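You operate a simulated robot arm through the tools that you are given. There is no shell and no other tool.

Carry out the task below with a simulated robot arm. There is one attempt and no reset: what you move stays moved.

JOB
Plug the wrist strap into the earth jack, then return the holder's cell to the long green tray.
Fine: holder switch off before the cell moves; multimeter off at the end.

It is judged by the outcome, as a careful person would: the job done as asked, and still so three seconds after it is handed in. It fails if anything else is knocked over, pushed out of place, dropped, spilled or broken.

ROBOT AND FRAMES
A 7-joint arm with a two-finger parallel gripper, fixed in place. Base frame: the origin is at the foot of the arm, x ahead of it, y to its left, z up; the work surface is at about z = 0.72. Lengths are in m, angles in degrees, forces in N, time in s.
Its first joint turns from -149.0 to 149.0 degrees. Payload 3.43 kg.
The TCP is the grasp point between the finger pads, 0.03 m short of the fingertips. In the tool frame z runs along the fingers and y along their closing line. The gripper opens to 0.094 m. The fingers are 0.028 m wide and 0.01 m thick; the gripper's body (0.05 by 0.096 m) begins 0.055 m behind the TCP.
Orientation is that of the tool frame in the base frame, as a unit quaternion [x, y, z, w]. With the fingers straight down and closing along the base's y, the tool's x points along the base's -x, its y along +y and its z along -z.

CONTROLS
- The arm moves only by the tool apply_moves. Its argument "plan" is a list of rows, each an object of numbers (a shift or turn left out is 0, a gripper value left out holds the last): "tx", "ty", "tz": the shift along the tool's x, y, z in units of 20 mm (1.0 is 20 mm); "ax", "ay", "az": the turn, a rotation vector about the tool's x, y, z in units of 8 degrees (1.0 is 8 degrees). In form: [{"tx": .., "ty": .., "tz": .., "ax": .., "ay": .., "az": ..}, ...]. A call has 1 to 20 rows; each row shifts and turns the commanded pose from where the row before left it, along the tool's axes as they then stand. "gripper" is the gripper command, from -1 (shut) to 1 (fully open), values between in proportion, set as the call begins (left out, the last holds). A call with a number of a shift or a turn outside -1 to 1 is refused whole. Each row takes 0.2 s and may step no farther than 0.05 m and 8.6 degrees from the row before; otherwise, or with a gripper value out of range, the whole call is refused. A pose out of reach is approached as far as the arm can. The call stops where the force on the tool passes 40 N (or 10 N more than at its start, if that is more) or the arm is blocked; 0.2 s more then pass. The fingers move at their own pace (about 0.045 m/s each) and stop on an object; they squeeze with about 41 N. The grip force told is the motor's: it shows also when the fingers shut on nothing. Time passes only in rows, and 0.2 s behind the last, so rows that do not move let the fingers close. The reply holds the time, the measured pose of the TCP, the force on the tool along the base axes, the opening and the grip force, in the units named above and with some noise, with the torque about the TCP (base axes, N m) and any sound that the robot's microphone picked up, and new pictures: "show" is both (left out), scene, wrist or none.
- Cameras (640 x 400 px; columns grow to the right, rows downward): "scene" is fixed at [0.2214, -0.5012, 1.4531]; the picture's right is [0.79, -0.61, 0.00], its down [-0.40, -0.52, -0.75] and it looks along [0.46, 0.59, -0.66] (base axes); focal length 362 px, centre (320, 200). "wrist" rides on the gripper at [0.076, 0.014, -0.103] in the tool frame; the picture's right is [-0.18, 0.98, 0.00], its down [-0.75, -0.14, -0.64] and it looks along [-0.63, -0.12, 0.77] (tool axes); focal length 243 px, centre (320, 200). There is no depth. A picture from a camera that has moved, and an enlarged one, comes with that camera's place and axes in the base frame and with its lens.
- enlarge(camera, box): a new picture of the part [left, top, right, bottom] of that camera's present view, enlarged. No time passes.
- close_job(): hands the job in; it is judged then, once.

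Nothing tells you positions but the pictures and the camera data. Unless the task says otherwise, let go and move clear before handing in.

The tools are called after "Request:" as a command line: name --argument value ..., lists and objects as JSON in quotes. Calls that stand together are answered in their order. apply_moves: Moves the arm, as the interface text tells. Its arguments: {"type":"object","properties":{"plan":{"type":"array","items":{"type":"object","properties":{"tx":{"type":"number"},"ty":{"type":"number"},"tz":{"type":"number"},"ax":{"type":"number"},"ay":{"type":"number"},"az":{"type":"number"}}}},"gripper":{"type":"number"},"show":{"type":"string","enum":["both","scene","wrist","none"]}},"required":["plan"]} The other tools are called the same way: enlarge (camera, box) takes an enlarged picture of a part of a camera's view; close_job () hands the job in.

At the start:

```text
t: 0.0
position: [0.5708, 0.4262, 1.041]
ee_rot: [0.001, 1.0, 0.002, 0.0]
wrist_force: [0.0, 0.0, -0.5]
torque: [-0.01, 0.01, 0.01]
opening: 0.0939
gripper_force: 0.0
```

scene: 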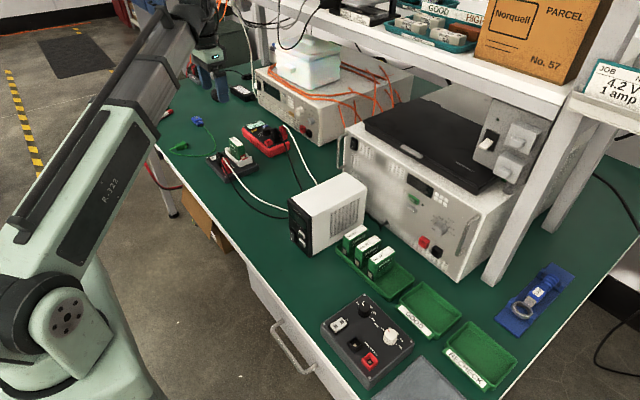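
wrist: 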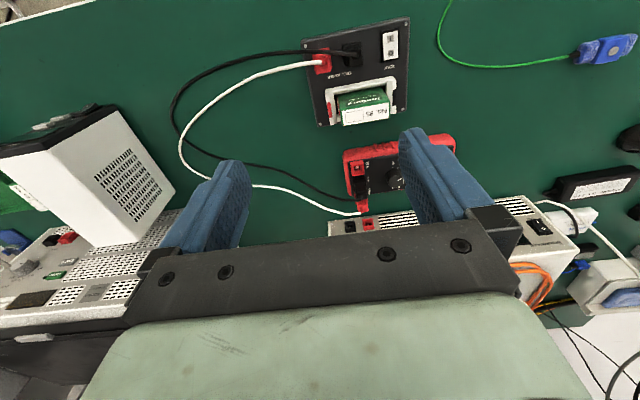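

I see a bench with a cell holder (black plate with a green cell), a red multimeter, a wrist strap (blue with a green cord), a long green tray with cells, and a control box. I'll look more closely before moving anything.

Request:
enlarge --camera "scene" --box '[150, 80, 350, 210]'

Request:
enlarge --camera "scene" --box '[280, 180, 580, 400]'

Request:
enlarge --camera "wrist" --box '[280, 0, 480, 220]'

Request:
enlarge --camera "wrist" --box '[430, 0, 640, 140]'

```text
3.08 times, centred on (250, 145) of scene
camera zoom: at [0.2214, -0.5012, 1.4531], right [0.79, -0.61, 0.0], down [-0.4, -0.52, -0.75], along [0.46, 0.59, -0.66], focal length 1113 px, centre (535, 369)
```

zoom: 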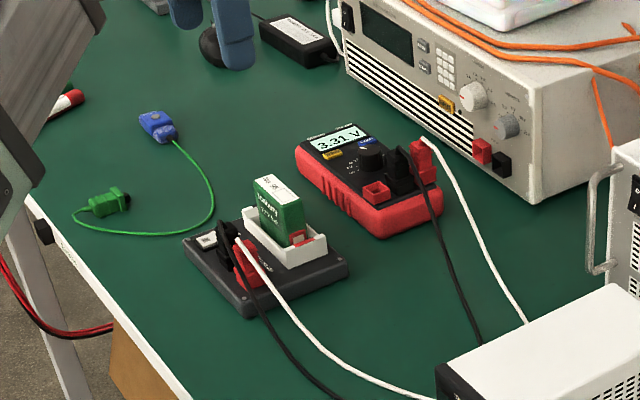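

```text
1.82 times, centred on (430, 290) of scene
camera zoom: at [0.2214, -0.5012, 1.4531], right [0.79, -0.61, 0.0], down [-0.4, -0.52, -0.75], along [0.46, 0.59, -0.66], focal length 658 px, centre (120, 36)
```

zoom: 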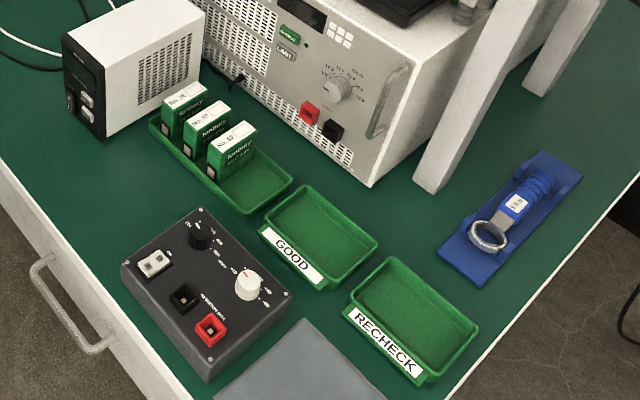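

```text
1.82 times, centred on (380, 110) of wrist
camera zoom: at [0.4954, 0.4413, 1.1436], right [0.18, 0.98, 0.0], down [0.75, -0.14, 0.64], along [0.63, -0.12, -0.77], focal length 441 px, centre (211, 364)
```

zoom: 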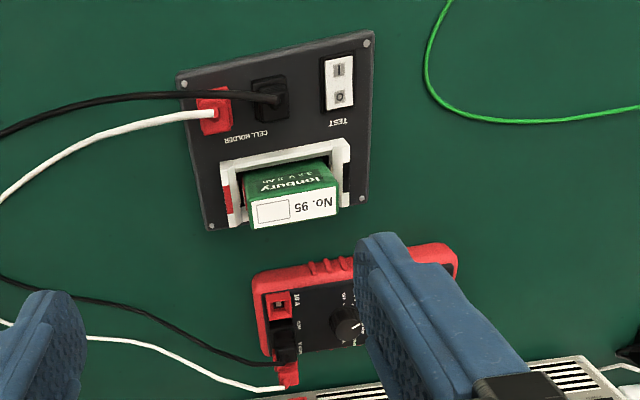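

```text
2.86 times, centred on (535, 70) of wrist
camera zoom: at [0.4954, 0.4413, 1.1436], right [0.18, 0.98, 0.0], down [0.75, -0.14, 0.64], along [0.63, -0.12, -0.77], focal length 693 px, centre (-294, 571)
```

zoom: 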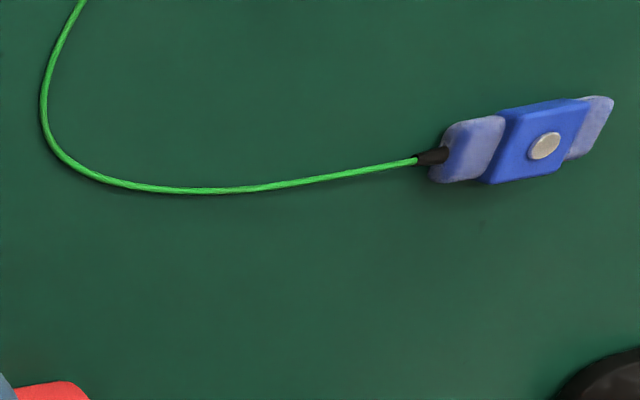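

The strap's blue end and green plug lie left of the holder, and there may be a jack on the bench edge. I'll enlarge those parts and look for the earth jack.

Request:
enlarge --camera "scene" --box '[145, 100, 225, 200]'

Request:
enlarge --camera "scene" --box '[215, 110, 295, 190]'

Request:
enlarge --camera "scene" --box '[470, 60, 640, 220]'

Request:
enlarge --camera "scene" --box '[230, 0, 420, 140]'

Request:
enlarge --camera "scene" --box '[100, 0, 280, 130]'

Request:
enlarge --camera "scene" --box '[300, 220, 420, 390]'

```text
4.00 times, centred on (185, 150) of scene
camera zoom: at [0.2214, -0.5012, 1.4531], right [0.79, -0.61, 0.0], down [-0.4, -0.52, -0.75], along [0.46, 0.59, -0.66], focal length 1447 px, centre (860, 400)
```

zoom: 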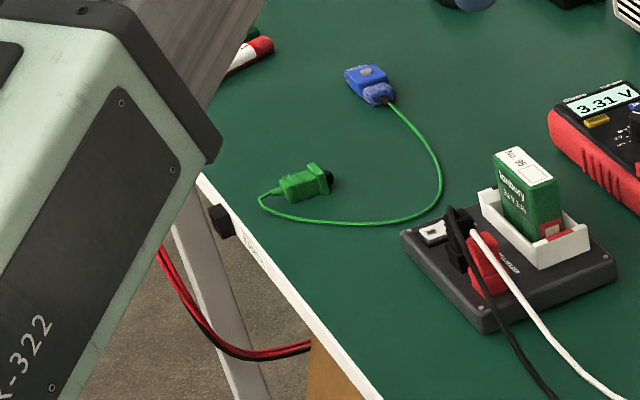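

```text
5.00 times, centred on (255, 150) of scene
camera zoom: at [0.2214, -0.5012, 1.4531], right [0.79, -0.61, 0.0], down [-0.4, -0.52, -0.75], along [0.46, 0.59, -0.66], focal length 1809 px, centre (645, 450)
```

zoom: 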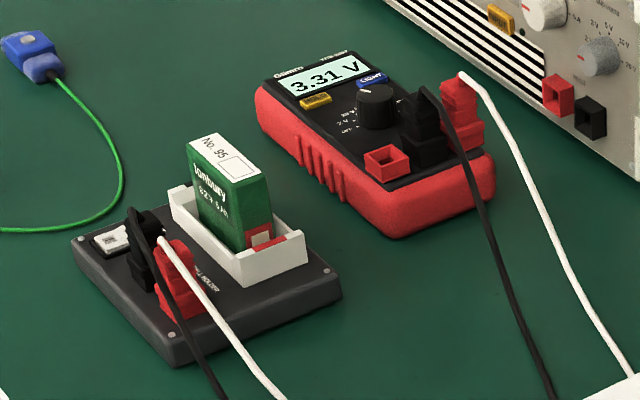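

```text
2.50 times, centred on (555, 140) of scene
camera zoom: at [0.2214, -0.5012, 1.4531], right [0.79, -0.61, 0.0], down [-0.4, -0.52, -0.75], along [0.46, 0.59, -0.66], focal length 904 px, centre (-268, 350)
```

zoom: 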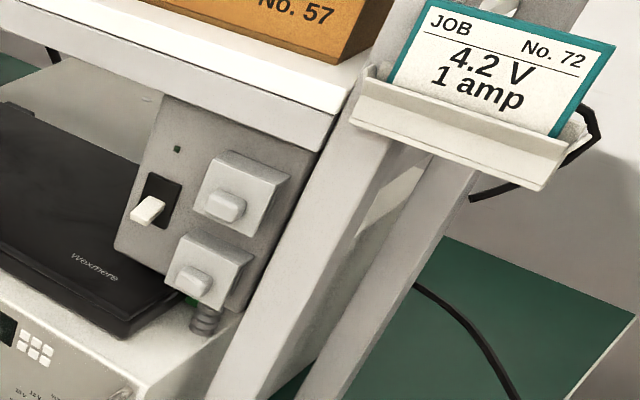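

```text
2.86 times, centred on (325, 70) of scene
camera zoom: at [0.2214, -0.5012, 1.4531], right [0.79, -0.61, 0.0], down [-0.4, -0.52, -0.75], along [0.46, 0.59, -0.66], focal length 1034 px, centre (306, 571)
```

zoom: 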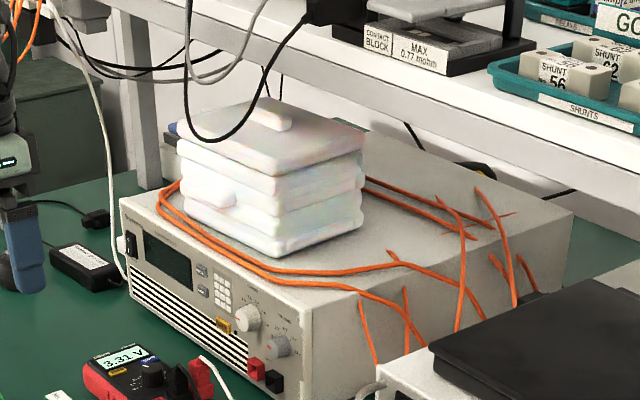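

```text
3.08 times, centred on (190, 65) of scene
camera zoom: at [0.2214, -0.5012, 1.4531], right [0.79, -0.61, 0.0], down [-0.4, -0.52, -0.75], along [0.46, 0.59, -0.66], focal length 1113 px, centre (720, 615)
```

zoom: 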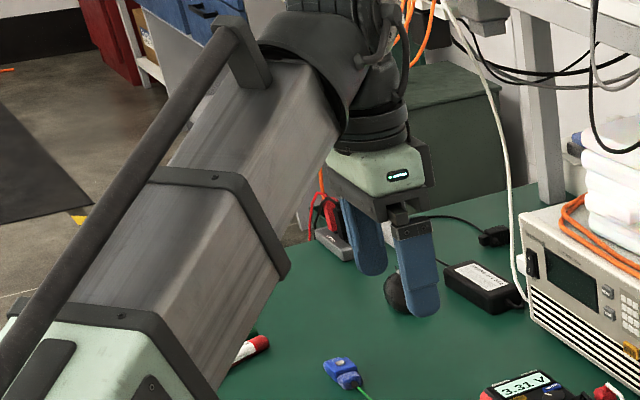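

```text
2.35 times, centred on (360, 305) of scene
camera zoom: at [0.2214, -0.5012, 1.4531], right [0.79, -0.61, 0.0], down [-0.4, -0.52, -0.75], along [0.46, 0.59, -0.66], focal length 851 px, centre (226, -47)
```

zoom: 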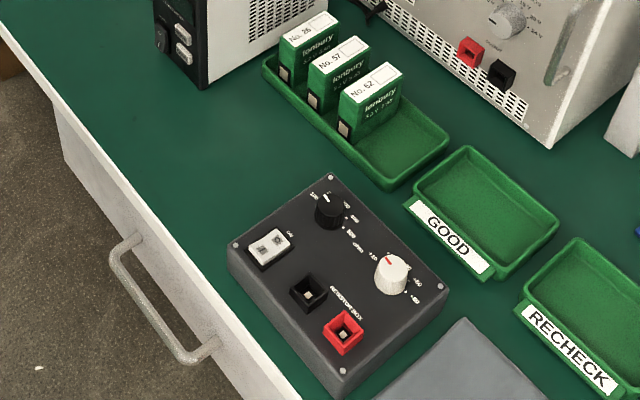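

The black block on the bench's front edge near (0.55, 0.62) looks like the earth jack, and the green plug lies near (0.62, 0.60). I'll move the wrist camera over there to look.

Request:
apply_moves --plan '[{"tx": 0.4, "ty": 0.97, "tz": 0.2}, {"tx": 0.4, "ty": 0.97, "tz": 0.2}, {"tx": 0.4, "ty": 0.97, "tz": 0.2}, {"tx": 0.4, "ty": 0.97, "tz": 0.2}, {"tx": 0.4, "ty": 0.97, "tz": 0.2}, {"tx": 0.4, "ty": 0.97, "tz": 0.2}, {"tx": 0.4, "ty": 0.97, "tz": 0.2}, {"tx": 0.4, "ty": 0.97, "tz": 0.2}, {"tx": 0.4, "ty": 0.97, "tz": 0.2}]'

```text
t: 2.0
position: [0.4995, 0.6011, 1.0025]
ee_rot: [0.0, 1.0, 0.0, 0.0]
wrist_force: [-0.8, 0.3, 0.6]
torque: [-0.03, 0.04, 0.02]
opening: 0.094
gripper_force: 0.0
camera wrist: at [0.4241, 0.6156, 1.1065], right [0.18, 0.98, 0.0], down [0.75, -0.14, 0.64], along [0.63, -0.12, -0.77], focal length 243 px, centre (320, 200)
```

scene: 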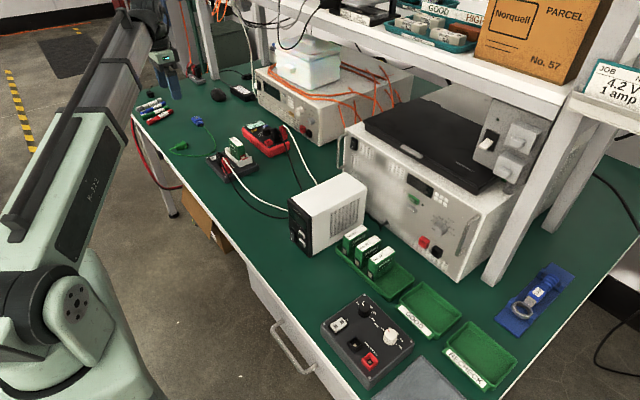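
wrist: 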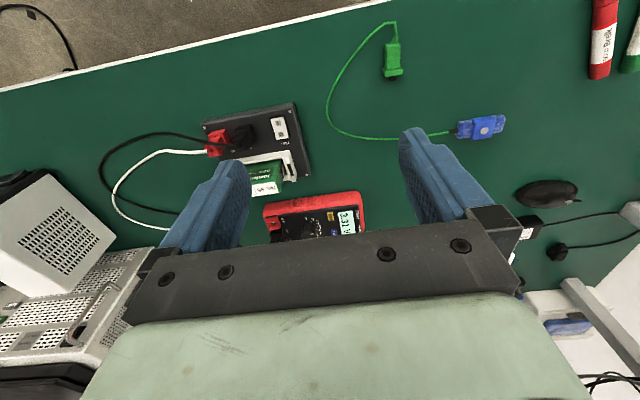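

The earlier zoom geometry, corrected, puts the bench's front edge at x≈0.44, the jack at about (0.44, 0.74, 0.69) on that edge, and the plug at about (0.505, 0.70) with its tip towards +x. I'll lower the camera in front of the edge to look at the jack.

Request:
apply_moves --plan '[{"tx": 0.765, "ty": 0.775, "tz": 0.4}, {"tx": 0.765, "ty": 0.775, "tz": 0.4}, {"tx": 0.765, "ty": 0.775, "tz": 0.4}, {"tx": 0.765, "ty": 0.775, "tz": 0.6}, {"tx": 0.765, "ty": 0.775, "tz": 0.8}, {"tx": 0.765, "ty": 0.775, "tz": 1.0}, {"tx": 0.765, "ty": 0.775, "tz": 1.0}, {"tx": 0.765, "ty": 0.775, "tz": 1.0}, {"tx": 0.765, "ty": 0.775, "tz": 1.0}, {"tx": 0.765, "ty": 0.775, "tz": 1.0}]'

```text
t: 4.2
position: [0.3451, 0.7577, 0.8509]
ee_rot: [0.0, 1.0, 0.001, 0.0]
wrist_force: [-0.7, -0.1, 1.0]
torque: [0.02, 0.02, 0.0]
opening: 0.0941
gripper_force: 0.0
camera wrist: at [0.2696, 0.7723, 0.9552], right [0.19, 0.98, 0.0], down [0.75, -0.14, 0.64], along [0.63, -0.12, -0.77], focal length 243 px, centre (320, 200)
```

scene: 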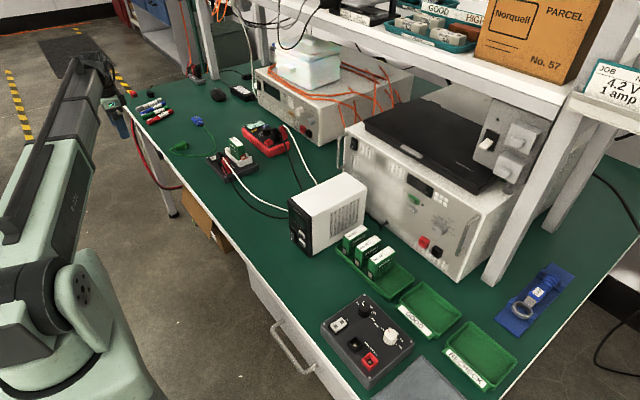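
wrist: 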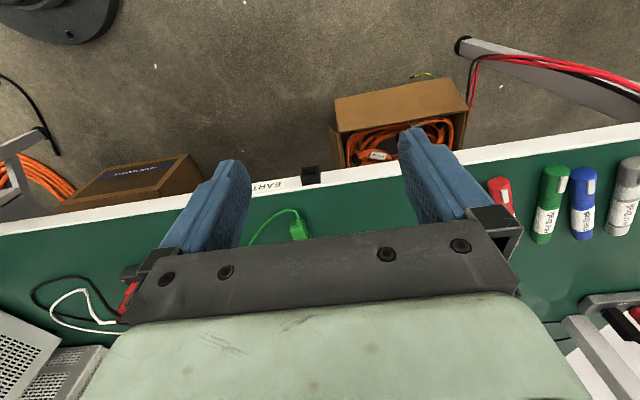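

Request:
enlarge --camera "wrist" --box '[240, 140, 380, 240]'

Request:
enlarge --camera "scene" --box '[110, 90, 210, 190]'

```text
4.00 times, centred on (310, 190) of wrist
camera zoom: at [0.2696, 0.7723, 0.9552], right [0.19, 0.98, 0.0], down [0.75, -0.14, 0.64], along [0.63, -0.12, -0.77], focal length 970 px, centre (360, 240)
```

zoom: 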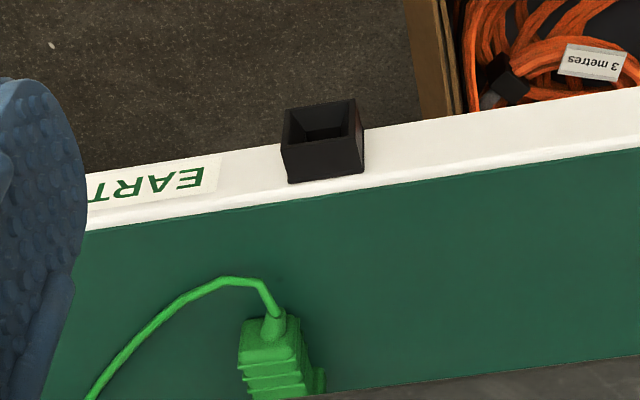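

```text
4.00 times, centred on (160, 140) of scene
camera zoom: at [0.2214, -0.5012, 1.4531], right [0.79, -0.61, 0.0], down [-0.4, -0.52, -0.75], along [0.46, 0.59, -0.66], focal length 1447 px, centre (960, 440)
```

zoom: 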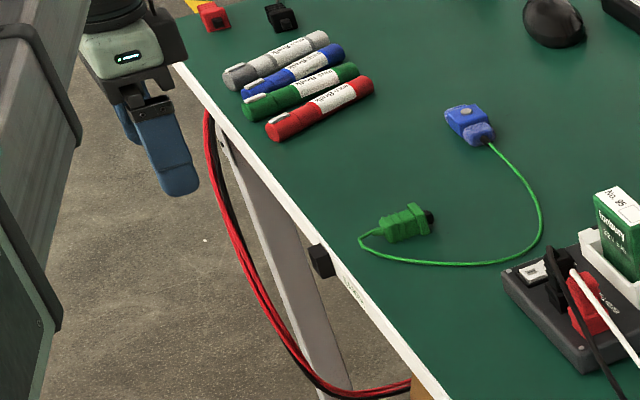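

The black square socket next to the "EARTH" label is the earth jack; it faces -x at about (0.425, 0.73, 0.705). Next I'll look at the plug from close above.

Request:
apply_moves --plan '[{"tx": -0.935, "ty": -0.443}, {"tx": -0.935, "ty": -0.443}, {"tx": -0.935, "ty": -0.443}, {"tx": -0.935, "ty": -0.443}, {"tx": -0.935, "ty": -0.443}, {"tx": -0.935, "ty": -0.443}, {"tx": -0.935, "ty": -0.443}]' --show "wrist"

Request:
enlarge --camera "wrist" --box '[250, 80, 410, 180]'

```text
t: 5.8
position: [0.4754, 0.6937, 0.8504]
ee_rot: [-0.001, 1.0, 0.001, 0.0]
wrist_force: [-0.1, 0.5, 0.6]
torque: [-0.02, 0.0, -0.05]
opening: 0.0937
gripper_force: 0.2
camera wrist: at [0.4002, 0.7086, 0.9551], right [0.18, 0.98, 0.0], down [0.75, -0.14, 0.64], along [0.63, -0.12, -0.77], focal length 243 px, centre (320, 200)
```

wrist: 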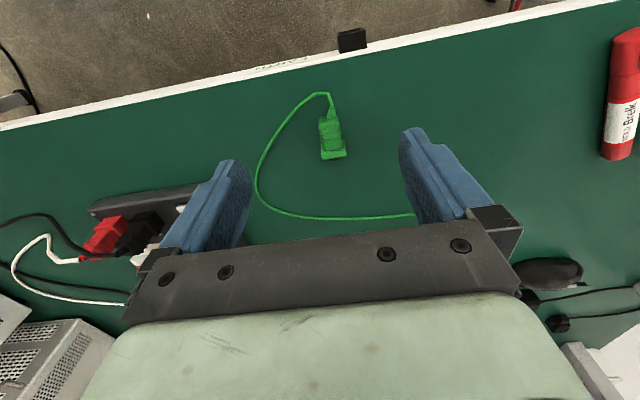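

```text
4.00 times, centred on (330, 130) of wrist
camera zoom: at [0.4002, 0.7086, 0.9551], right [0.18, 0.98, 0.0], down [0.75, -0.14, 0.64], along [0.63, -0.12, -0.77], focal length 970 px, centre (280, 480)
```

zoom: 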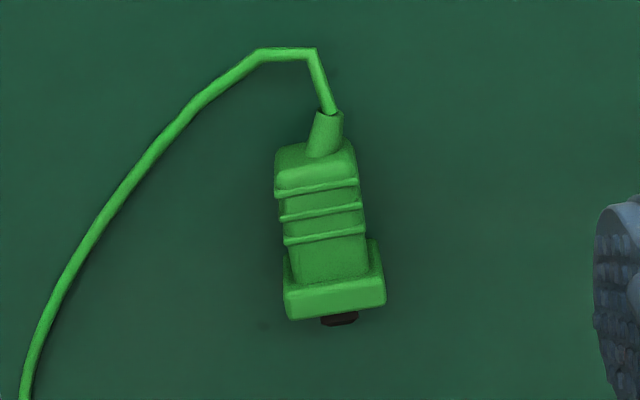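

The plug lies along +x (about 2° off), its body near (0.500, 0.6995) and ~18 mm wide, with a flange and black tip at the +x end. I'll narrow the gripper so it clears the cord, then descend above the body.

Request:
apply_moves --plan '[{"tx": -0.306, "ty": 0.0725, "tz": 0.75}, {"tx": -0.306, "ty": 0.0725, "tz": 0.75}, {"tx": -0.306, "ty": 0.0725, "tz": 0.75}, {"tx": -0.306, "ty": 0.0725, "tz": 0.75}, {}, {}]' --gripper 0.05 --show "both"

Request:
enlarge --camera "wrist" --box '[240, 100, 400, 200]'

Request:
enlarge --camera "scene" --box '[140, 100, 220, 170]'

```text
t: 7.2
position: [0.5013, 0.6999, 0.7912]
ee_rot: [0.0, 1.0, 0.0, 0.0]
wrist_force: [0.1, 1.1, 0.2]
torque: [-0.01, -0.01, -0.02]
opening: 0.0495
gripper_force: 0.0
camera wrist: at [0.4261, 0.7145, 0.8955], right [0.18, 0.98, 0.0], down [0.75, -0.14, 0.64], along [0.63, -0.12, -0.77], focal length 243 px, centre (320, 200)
```

scene: 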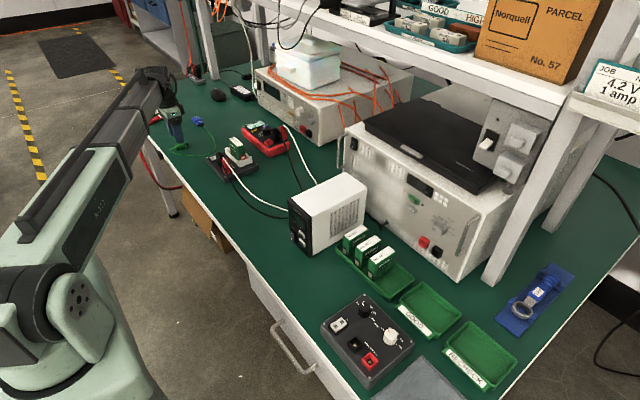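
wrist: 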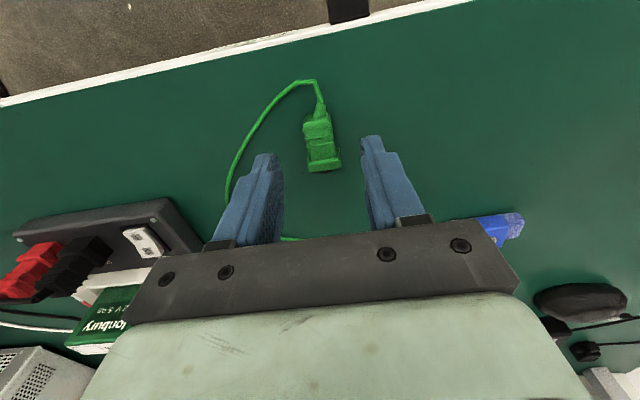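

```text
4.00 times, centred on (320, 150) of wrist
camera zoom: at [0.4261, 0.7145, 0.8955], right [0.18, 0.98, 0.0], down [0.75, -0.14, 0.64], along [0.63, -0.12, -0.77], focal length 970 px, centre (320, 400)
```

zoom: 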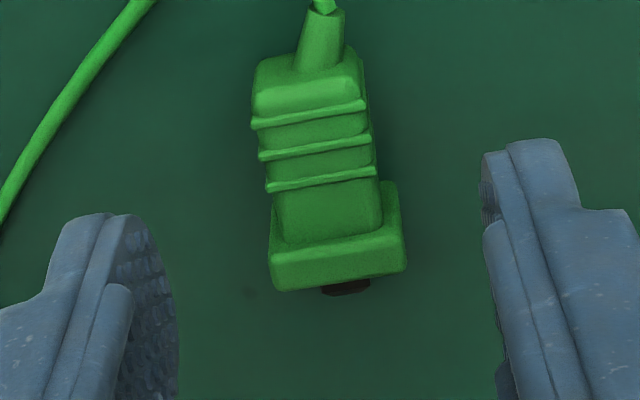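

```text
5.71 times, centred on (180, 135) of scene
camera zoom: at [0.2214, -0.5012, 1.4531], right [0.79, -0.61, 0.0], down [-0.4, -0.52, -0.75], along [0.46, 0.59, -0.66], focal length 2067 px, centre (1120, 571)
```

zoom: 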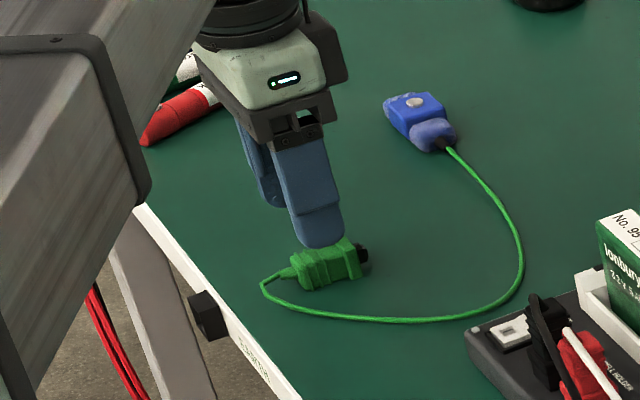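

The fingers straddle the plug nicely with the cord clear. I'll descend to about z = 0.755 and close on the body.

Request:
apply_moves --plan '[{"tx": 0.13, "tz": 0.6}, {"tx": 0.13, "tz": 0.6}, {"tz": 0.55}, {}]' --show "wrist"

Request:
enlarge --camera "wrist" --box '[240, 100, 400, 200]'

Request:
enlarge --camera "scene" --box '[140, 100, 220, 170]'

```text
t: 8.2
position: [0.4964, 0.7004, 0.7554]
ee_rot: [0.0, 1.0, 0.001, -0.001]
wrist_force: [0.3, -0.2, 0.0]
torque: [0.03, 0.03, 0.01]
opening: 0.0493
gripper_force: 0.0
camera wrist: at [0.421, 0.7148, 0.8602], right [0.18, 0.98, 0.0], down [0.75, -0.14, 0.64], along [0.63, -0.12, -0.77], focal length 243 px, centre (320, 200)
```

wrist: 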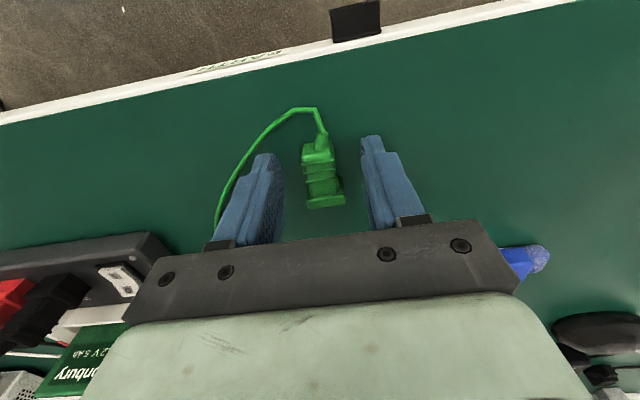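

```text
4.00 times, centred on (320, 150) of wrist
camera zoom: at [0.421, 0.7148, 0.8602], right [0.18, 0.98, 0.0], down [0.75, -0.14, 0.64], along [0.63, -0.12, -0.77], focal length 970 px, centre (320, 400)
```

zoom: 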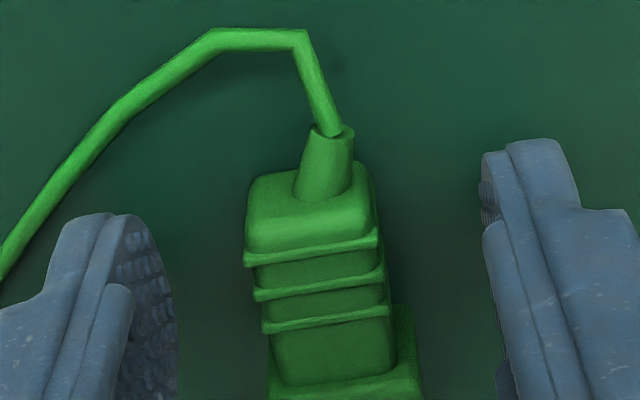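

```text
5.71 times, centred on (180, 135) of scene
camera zoom: at [0.2214, -0.5012, 1.4531], right [0.79, -0.61, 0.0], down [-0.4, -0.52, -0.75], along [0.46, 0.59, -0.66], focal length 2067 px, centre (1120, 571)
```

zoom: 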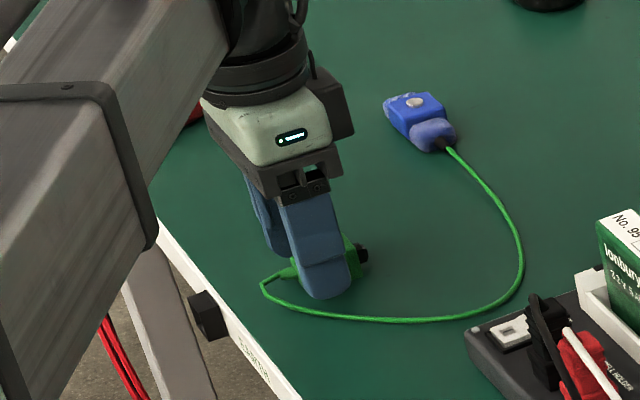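

The fingers straddle the plug body. I'll go down 2 mm and close.

Request:
apply_moves --plan '[{"tz": 0.1}, {}]' --show "none"

Request:
apply_moves --plan '[{}, {}, {}, {}]' --gripper -1 --show "wrist"

Request:
enlarge --camera "wrist" --box '[240, 100, 400, 200]'

```text
t: 8.8
position: [0.4955, 0.7009, 0.7533]
ee_rot: [0.0, 1.0, 0.001, 0.001]
wrist_force: [0.5, 1.1, 0.0]
torque: [0.0, 0.04, 0.01]
opening: 0.0497
gripper_force: 0.1
```

```text
t: 9.8
position: [0.4969, 0.6999, 0.7541]
ee_rot: [0.0, 1.0, 0.001, 0.0]
wrist_force: [-0.4, 0.0, 0.2]
torque: [0.02, 0.0, -0.02]
opening: 0.0175
gripper_force: 41.6
camera wrist: at [0.4212, 0.7148, 0.8584], right [0.18, 0.98, 0.0], down [0.75, -0.14, 0.64], along [0.63, -0.12, -0.77], focal length 243 px, centre (320, 200)
```

wrist: 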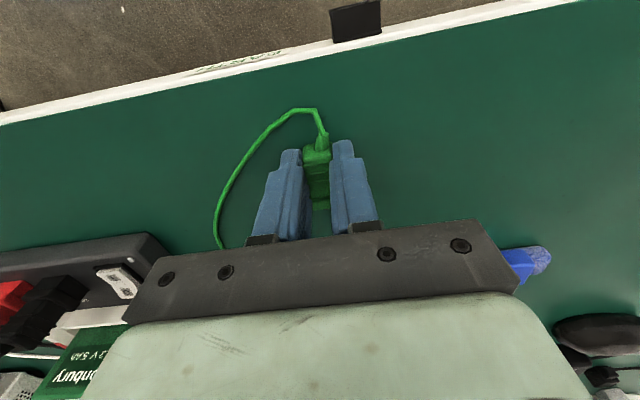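

```text
4.00 times, centred on (320, 150) of wrist
camera zoom: at [0.4212, 0.7148, 0.8584], right [0.18, 0.98, 0.0], down [0.75, -0.14, 0.64], along [0.63, -0.12, -0.77], focal length 970 px, centre (320, 400)
```

zoom: 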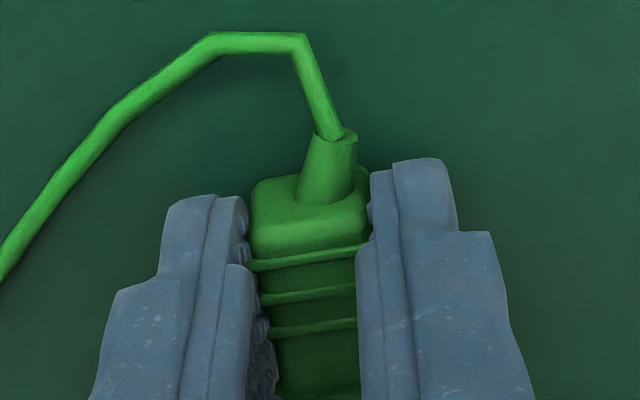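

The plug is gripped (17.5 mm). I'll lift it, carry it out over the front edge, and check the cord and strap.

Request:
apply_moves --plan '[{"tz": -0.8}, {"tz": -0.8}, {"tz": -0.8}, {"tx": 0.8, "ty": 0.15}, {"tx": 0.8, "ty": 0.15}, {"tx": 0.8, "ty": 0.15}, {"tx": 0.8, "ty": 0.15}, {"tx": 0.8, "ty": 0.15}, {"tx": 0.8, "ty": 0.15}, {"tx": 0.8, "ty": 0.15}, {"tx": 0.8, "ty": 0.15}, {"tx": 0.8, "ty": 0.15}]' --show "both"

Request:
enlarge --camera "wrist" --box '[240, 100, 400, 200]'

Request:
enlarge --camera "scene" --box '[110, 90, 210, 190]'

```text
t: 12.4
position: [0.3527, 0.726, 0.8031]
ee_rot: [0.0, 1.0, 0.001, 0.0]
wrist_force: [-0.2, -0.6, 0.2]
torque: [0.03, 0.02, -0.04]
opening: 0.0176
gripper_force: 40.9
camera wrist: at [0.276, 0.7401, 0.9069], right [0.18, 0.98, 0.0], down [0.75, -0.14, 0.64], along [0.63, -0.12, -0.77], focal length 243 px, centre (320, 200)
```

scene: 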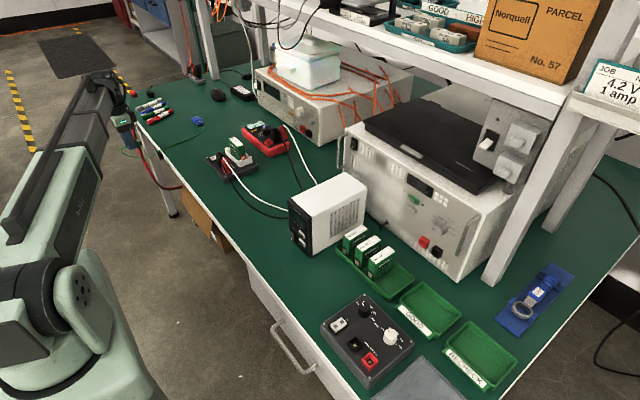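
wrist: 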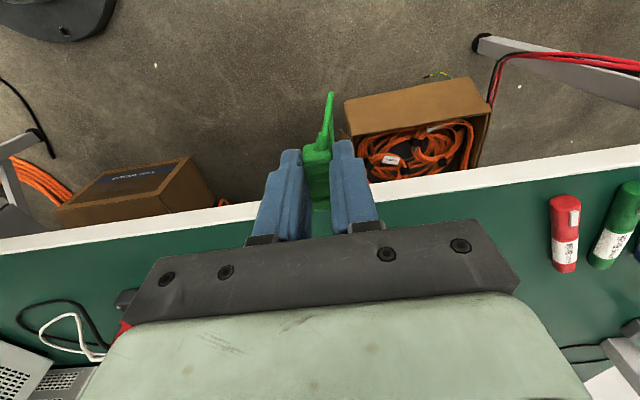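

```text
4.00 times, centred on (320, 150) of wrist
camera zoom: at [0.276, 0.7401, 0.9069], right [0.18, 0.98, 0.0], down [0.75, -0.14, 0.64], along [0.63, -0.12, -0.77], focal length 970 px, centre (320, 400)
```

zoom: 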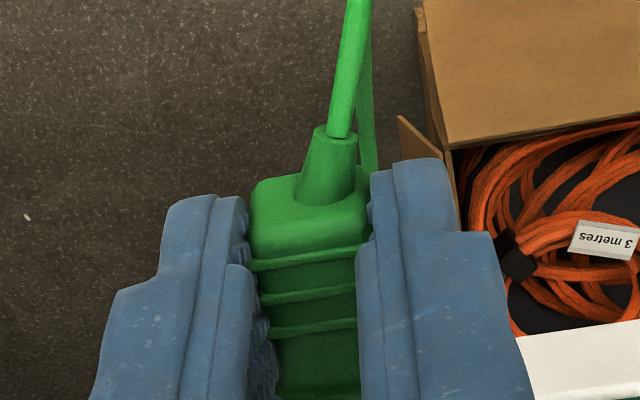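

```text
4.00 times, centred on (160, 140) of scene
camera zoom: at [0.2214, -0.5012, 1.4531], right [0.79, -0.61, 0.0], down [-0.4, -0.52, -0.75], along [0.46, 0.59, -0.66], focal length 1447 px, centre (960, 440)
```

zoom: 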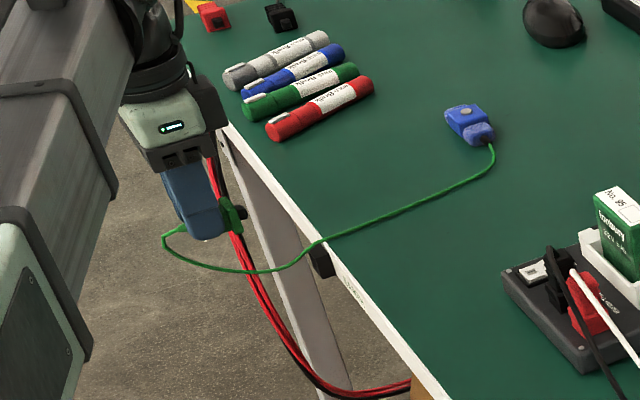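

The plug hangs in front of the edge, the strap hasn't moved, and the cord runs over the edge near the jack. I'll lower to the jack's height, still short of it, and compare plug and jack in zoom.

Request:
apply_moves --plan '[{"tz": 0.75, "ty": 0.04}, {"tz": 0.75, "ty": 0.04}, {"tz": 0.75, "ty": 0.04}, {"tz": 0.75, "ty": 0.03}, {"tz": 0.75}, {}]' --show "wrist"

Request:
enlarge --camera "scene" --box '[120, 120, 200, 170]'

Request:
enlarge --camera "scene" --box '[140, 135, 180, 160]'

Request:
enlarge --camera "wrist" --box '[240, 100, 400, 200]'

```text
t: 13.8
position: [0.352, 0.7295, 0.7293]
ee_rot: [0.0, 1.0, 0.001, -0.001]
wrist_force: [0.2, 0.3, 0.7]
torque: [0.02, -0.01, 0.02]
opening: 0.0172
gripper_force: 40.7
camera wrist: at [0.2772, 0.7447, 0.8324], right [0.18, 0.98, 0.0], down [0.75, -0.14, 0.64], along [0.63, -0.12, -0.77], focal length 243 px, centre (320, 200)
```

wrist: 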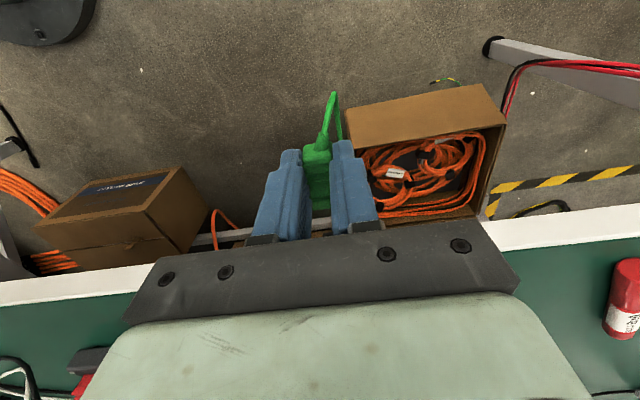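

```text
8.00 times, centred on (160, 145) of scene
camera zoom: at [0.2214, -0.5012, 1.4531], right [0.79, -0.61, 0.0], down [-0.4, -0.52, -0.75], along [0.46, 0.59, -0.66], focal length 2894 px, centre (1600, 640)
```

zoom: 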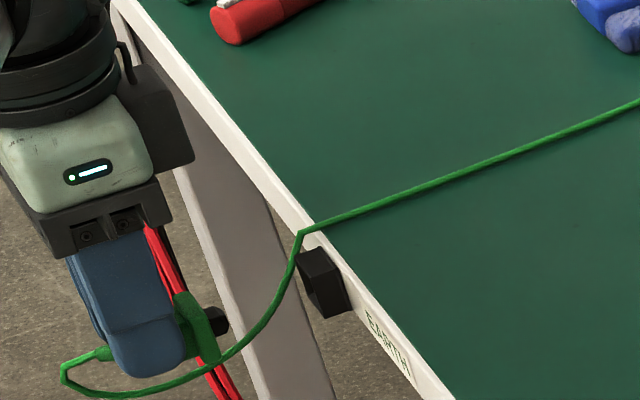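

```text
16.00 times, centred on (160, 148) of scene
camera zoom: at [0.2214, -0.5012, 1.4531], right [0.79, -0.61, 0.0], down [-0.4, -0.52, -0.75], along [0.46, 0.59, -0.66], focal length 5789 px, centre (2880, 1040)
```

zoom: 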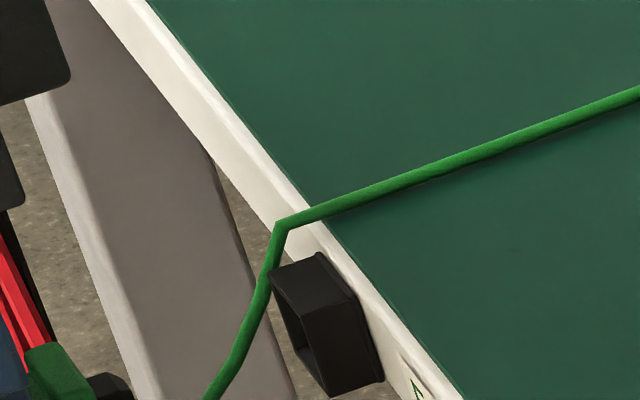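

```text
4.00 times, centred on (320, 150) of wrist
camera zoom: at [0.2772, 0.7447, 0.8324], right [0.18, 0.98, 0.0], down [0.75, -0.14, 0.64], along [0.63, -0.12, -0.77], focal length 970 px, centre (320, 400)
```

zoom: 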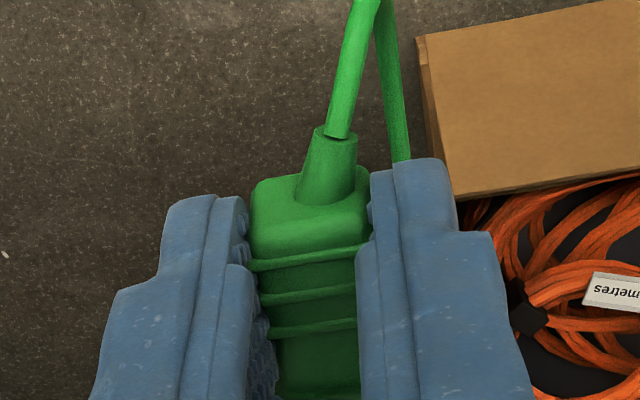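

Request:
enlarge --camera "scene" --box '[154, 150, 168, 162]'

Request:
enlarge --camera "scene" --box '[134, 152, 158, 168]'

```text
16.00 times, centred on (161, 156) of scene
camera zoom: at [0.2214, -0.5012, 1.4531], right [0.79, -0.61, 0.0], down [-0.4, -0.52, -0.75], along [0.46, 0.59, -0.66], focal length 5789 px, centre (2864, 904)
```

zoom: 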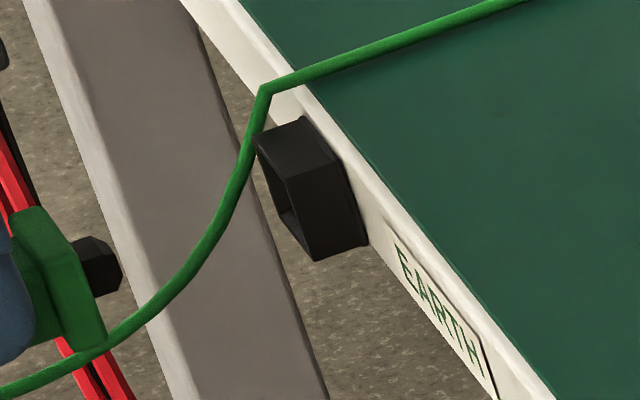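

```text
16.00 times, centred on (146, 160) of scene
camera zoom: at [0.2214, -0.5012, 1.4531], right [0.79, -0.61, 0.0], down [-0.4, -0.52, -0.75], along [0.46, 0.59, -0.66], focal length 5789 px, centre (3104, 840)
```

zoom: 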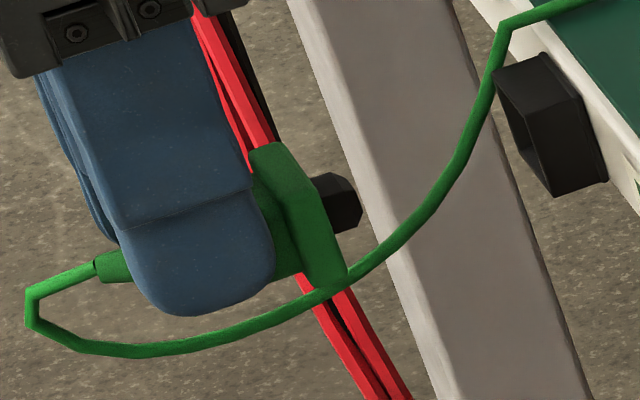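

Zoomed in, the plug and jack look aligned in y (0.7295 against about 0.729) and in height, with about 47 mm left to seat. I'll advance 30 mm and check again.

Request:
apply_moves --plan '[{"tx": -0.5}, {"tx": -0.5}, {"tx": -0.5}, {}]' --show "none"

Request:
enlarge --camera "scene" --box '[138, 146, 168, 164]'

Request:
enlarge --camera "wrist" --box '[240, 100, 400, 220]'

```text
t: 14.8
position: [0.382, 0.7301, 0.728]
ee_rot: [0.0, 1.0, 0.0, 0.0]
wrist_force: [-0.3, 0.1, 0.3]
torque: [0.0, 0.03, -0.01]
opening: 0.0176
gripper_force: 41.0
```

```text
16.00 times, centred on (153, 155) of scene
camera zoom: at [0.2214, -0.5012, 1.4531], right [0.79, -0.61, 0.0], down [-0.4, -0.52, -0.75], along [0.46, 0.59, -0.66], focal length 5789 px, centre (2992, 920)
```

zoom: 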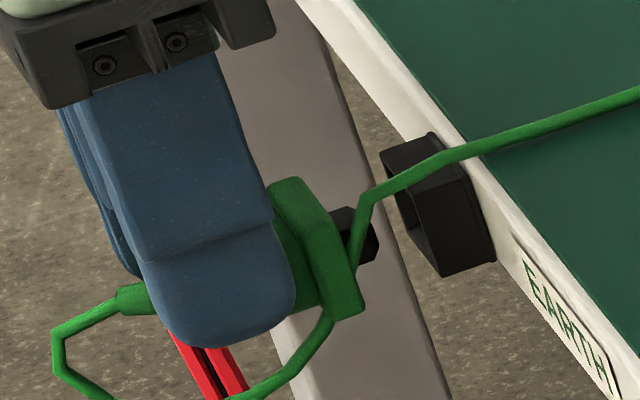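

```text
3.33 times, centred on (320, 160) of wrist
camera zoom: at [0.3063, 0.7447, 0.8326], right [0.18, 0.98, 0.0], down [0.75, -0.14, 0.64], along [0.63, -0.12, -0.77], focal length 809 px, centre (320, 333)
```

zoom: 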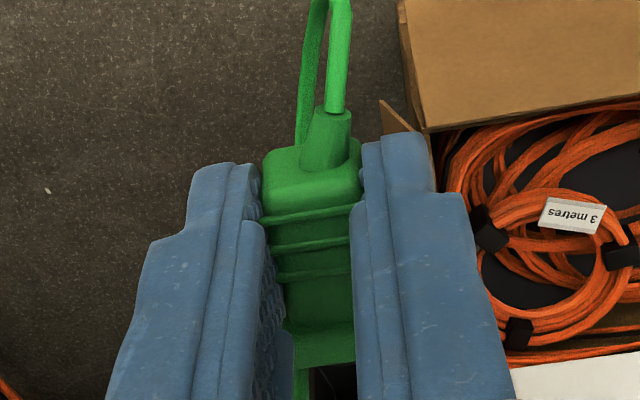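

The cord has draped over the jack and hangs between plug and socket, which could trap it. I'll back off, swing the plug towards +y to pull the cord to that side, then return.

Request:
apply_moves --plan '[{"tx": 0.78}, {"tx": 0.78}, {"tx": 0.78}, {"tz": -0.8}, {"tz": -0.8}, {"tz": -0.8}, {"tz": -0.8}, {"ty": 0.92}, {"ty": 0.92}, {"ty": 0.92}, {"ty": 0.92}, {"ty": 0.92}, {"ty": 0.92}, {}]' --show "scene"

Request:
enlarge --camera "scene" --box '[110, 90, 210, 170]'

```text
t: 17.8
position: [0.3351, 0.841, 0.7915]
ee_rot: [0.0, 1.0, 0.001, 0.0]
wrist_force: [-0.2, 0.2, 0.3]
torque: [0.01, 0.02, 0.01]
opening: 0.0175
gripper_force: 40.9
```

scene: 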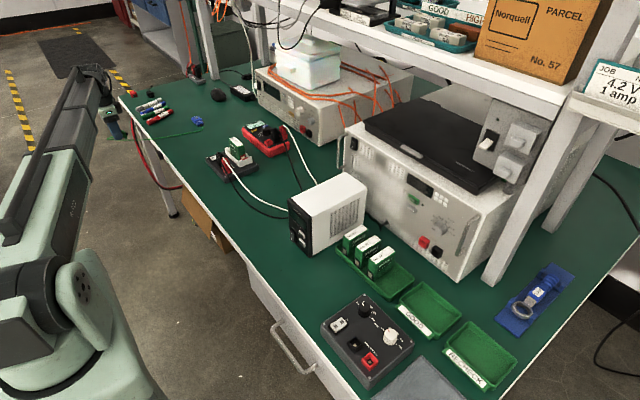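

```text
5.00 times, centred on (160, 130) of scene
camera zoom: at [0.2214, -0.5012, 1.4531], right [0.79, -0.61, 0.0], down [-0.4, -0.52, -0.75], along [0.46, 0.59, -0.66], focal length 1809 px, centre (1120, 550)
```

zoom: 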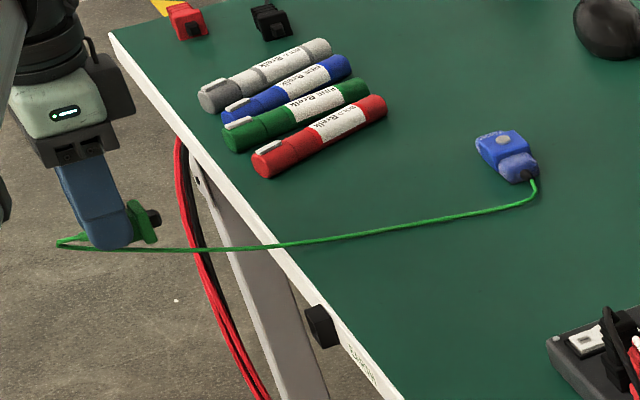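

The cord now crosses the edge well to the +y side of the jack. I'll bring the plug back to y≈0.73 and lower it in front of the jack.

Request:
apply_moves --plan '[{"ty": -0.925}, {"ty": -0.925}, {"ty": -0.925}, {"ty": -0.925}, {"ty": -0.925}, {"ty": -0.95}, {"tz": 0.8}, {"tz": 0.8}, {"tz": 0.8}, {"tz": 0.78}, {}]' --show "none"

Request:
enlarge --camera "scene" --box '[120, 120, 200, 170]'

Request:
enlarge --camera "wrist" --box '[0, 0, 640, 400]'

```text
t: 20.2
position: [0.3364, 0.7306, 0.7297]
ee_rot: [0.0, 1.0, 0.001, 0.001]
wrist_force: [-0.5, 0.4, -0.1]
torque: [0.03, 0.0, -0.01]
opening: 0.0175
gripper_force: 40.8
```

```text
8.00 times, centred on (160, 145) of scene
camera zoom: at [0.2214, -0.5012, 1.4531], right [0.79, -0.61, 0.0], down [-0.4, -0.52, -0.75], along [0.46, 0.59, -0.66], focal length 2894 px, centre (1600, 640)
```

zoom: 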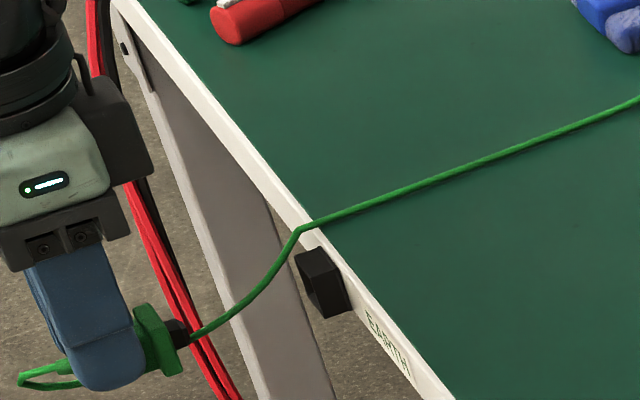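

```text
1.00 times, centred on (320, 200) of wrist (not enlarged: the box is as wide or as high as the picture)
camera zoom: at [0.26, 0.7439, 0.8333], right [0.18, 0.98, 0.0], down [0.75, -0.14, 0.64], along [0.63, -0.12, -0.77], focal length 243 px, centre (320, 200)
```

zoom: 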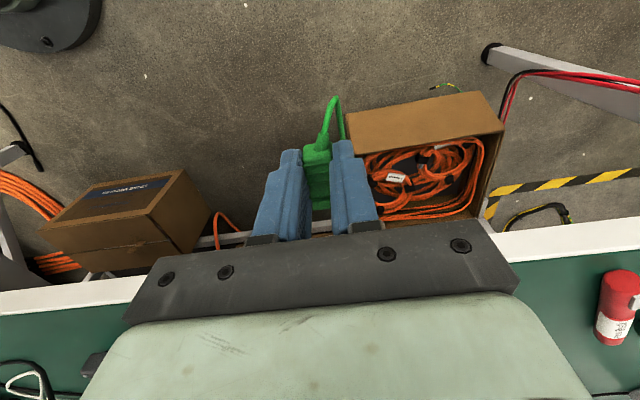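

The cord slid back because it was nearly taut with the plug that far out. I'll repeat the sweep from +y, going forward on that side first so the cord is slack there, then slide sideways to the jack.

Request:
apply_moves --plan '[{"tz": -1}, {"tz": -1}, {"tz": -1}, {"ty": 0.92}, {"ty": 0.92}, {"ty": 0.92}, {"ty": 0.92}, {"ty": 0.92}, {"ty": 0.92}, {"ty": 0.92}, {"tx": -0.65}, {"tx": -0.65}, {"tx": -0.65}, {"tz": 1}, {"tz": 1}, {"tz": 1}, {}]' --show "none"

Request:
enlarge --camera "scene" --box '[110, 110, 190, 160]'

```text
t: 23.8
position: [0.3739, 0.8586, 0.7286]
ee_rot: [0.0, 1.0, 0.001, 0.0]
wrist_force: [0.2, 0.1, -0.4]
torque: [-0.02, -0.02, 0.01]
opening: 0.0174
gripper_force: 40.9
```

```text
8.00 times, centred on (150, 135) of scene
camera zoom: at [0.2214, -0.5012, 1.4531], right [0.79, -0.61, 0.0], down [-0.4, -0.52, -0.75], along [0.46, 0.59, -0.66], focal length 2894 px, centre (1680, 720)
```

zoom: 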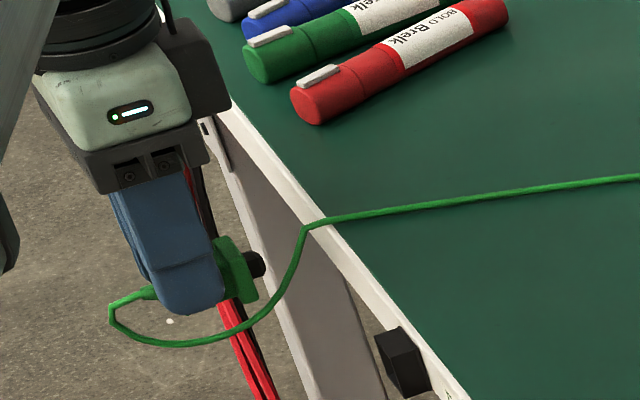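

Request:
apply_moves --plan '[{"ty": -0.8}, {"ty": -0.8}, {"ty": -0.8}, {"ty": -0.8}, {"ty": -0.8}, {"ty": -0.8}, {"ty": -0.8}, {"ty": -0.83}, {}]' --show "none"

Request:
enlarge --camera "scene" --box '[120, 120, 200, 170]'

Request:
enlarge --camera "scene" --box '[138, 146, 168, 164]'

```text
t: 25.8
position: [0.3753, 0.7292, 0.7287]
ee_rot: [0.0, 1.0, 0.001, -0.001]
wrist_force: [0.4, 0.5, -0.2]
torque: [-0.04, 0.03, -0.01]
opening: 0.0178
gripper_force: 41.5
```

```text
8.00 times, centred on (160, 145) of scene
camera zoom: at [0.2214, -0.5012, 1.4531], right [0.79, -0.61, 0.0], down [-0.4, -0.52, -0.75], along [0.46, 0.59, -0.66], focal length 2894 px, centre (1600, 640)
```

zoom: 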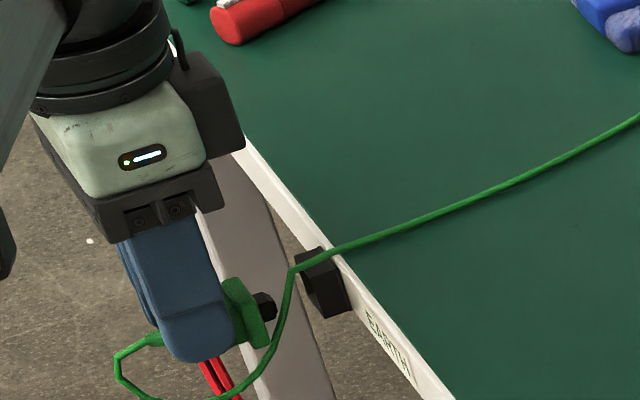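

```text
16.00 times, centred on (153, 155) of scene
camera zoom: at [0.2214, -0.5012, 1.4531], right [0.79, -0.61, 0.0], down [-0.4, -0.52, -0.75], along [0.46, 0.59, -0.66], focal length 5789 px, centre (2992, 920)
```

zoom: 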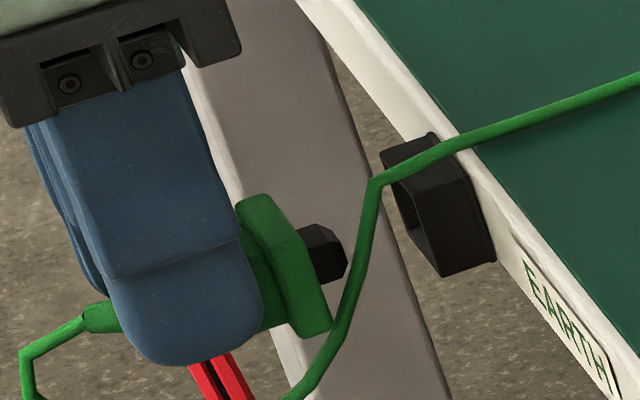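

The cord again came to rest over the jack. I'll swing out to +y once more, but slide back with the plug held about 5 cm lower, so the hanging cord catches beside the jack and not over it.

Request:
apply_moves --plan '[{"tx": 0.75}, {"tx": 0.75}, {"tz": -1}, {"tz": -1}, {"tz": -1}, {"ty": 0.93}, {"ty": 0.93}, {"ty": 0.93}, {"ty": 0.93}, {"ty": 0.93}, {"ty": 0.93}, {"ty": 0.93}, {"tx": -0.75}, {"tx": -0.75}, {"tz": 0.92}, {"tz": 0.92}, {"tz": 0.92}, {"tz": 0.92}, {"tz": 0.92}, {"tz": 0.92}]' --show "none"

Request:
apply_moves --plan '[{}, {"ty": -0.6}, {"ty": -0.6}, {"ty": -0.6}, {"ty": -0.6}, {"ty": -0.6}, {"ty": -0.6}, {"ty": -0.6}, {"ty": -0.6}, {"ty": -0.6}, {"ty": -0.6}, {}]' --show "none"

Request:
enlarge --camera "scene" --box '[120, 120, 200, 170]'

Request:
enlarge --camera "scene" --box '[138, 146, 168, 164]'

```text
t: 30.0
position: [0.3744, 0.8592, 0.6782]
ee_rot: [0.0, 1.0, 0.001, 0.0]
wrist_force: [0.2, -0.2, -0.2]
torque: [0.04, 0.0, -0.01]
opening: 0.0178
gripper_force: 40.8
```

```text
t: 32.6
position: [0.3746, 0.74, 0.6774]
ee_rot: [0.0, 1.0, 0.001, -0.001]
wrist_force: [0.0, -0.4, -0.2]
torque: [0.01, 0.01, -0.02]
opening: 0.0177
gripper_force: 40.9
```

```text
8.00 times, centred on (160, 145) of scene
camera zoom: at [0.2214, -0.5012, 1.4531], right [0.79, -0.61, 0.0], down [-0.4, -0.52, -0.75], along [0.46, 0.59, -0.66], focal length 2894 px, centre (1600, 640)
```

zoom: 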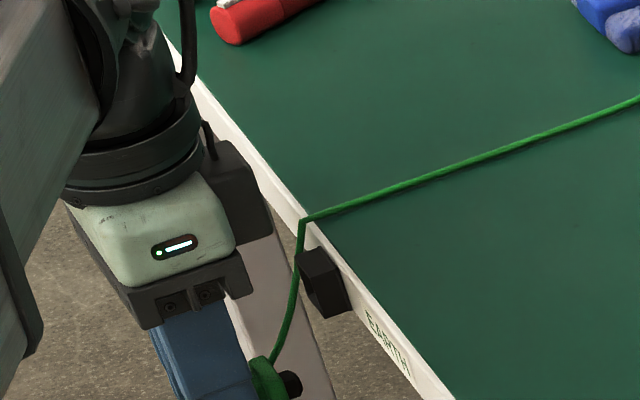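

```text
16.00 times, centred on (153, 155) of scene
camera zoom: at [0.2214, -0.5012, 1.4531], right [0.79, -0.61, 0.0], down [-0.4, -0.52, -0.75], along [0.46, 0.59, -0.66], focal length 5789 px, centre (2992, 920)
```

zoom: 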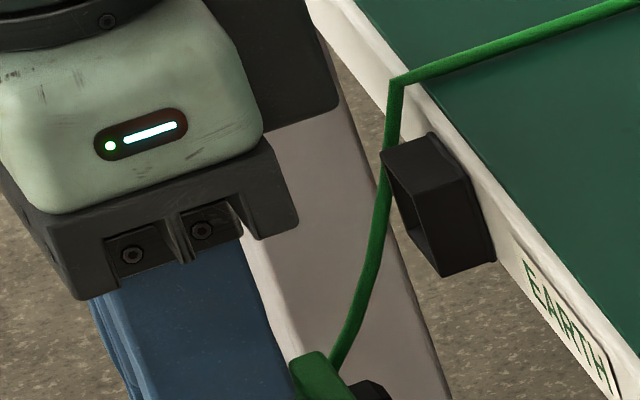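

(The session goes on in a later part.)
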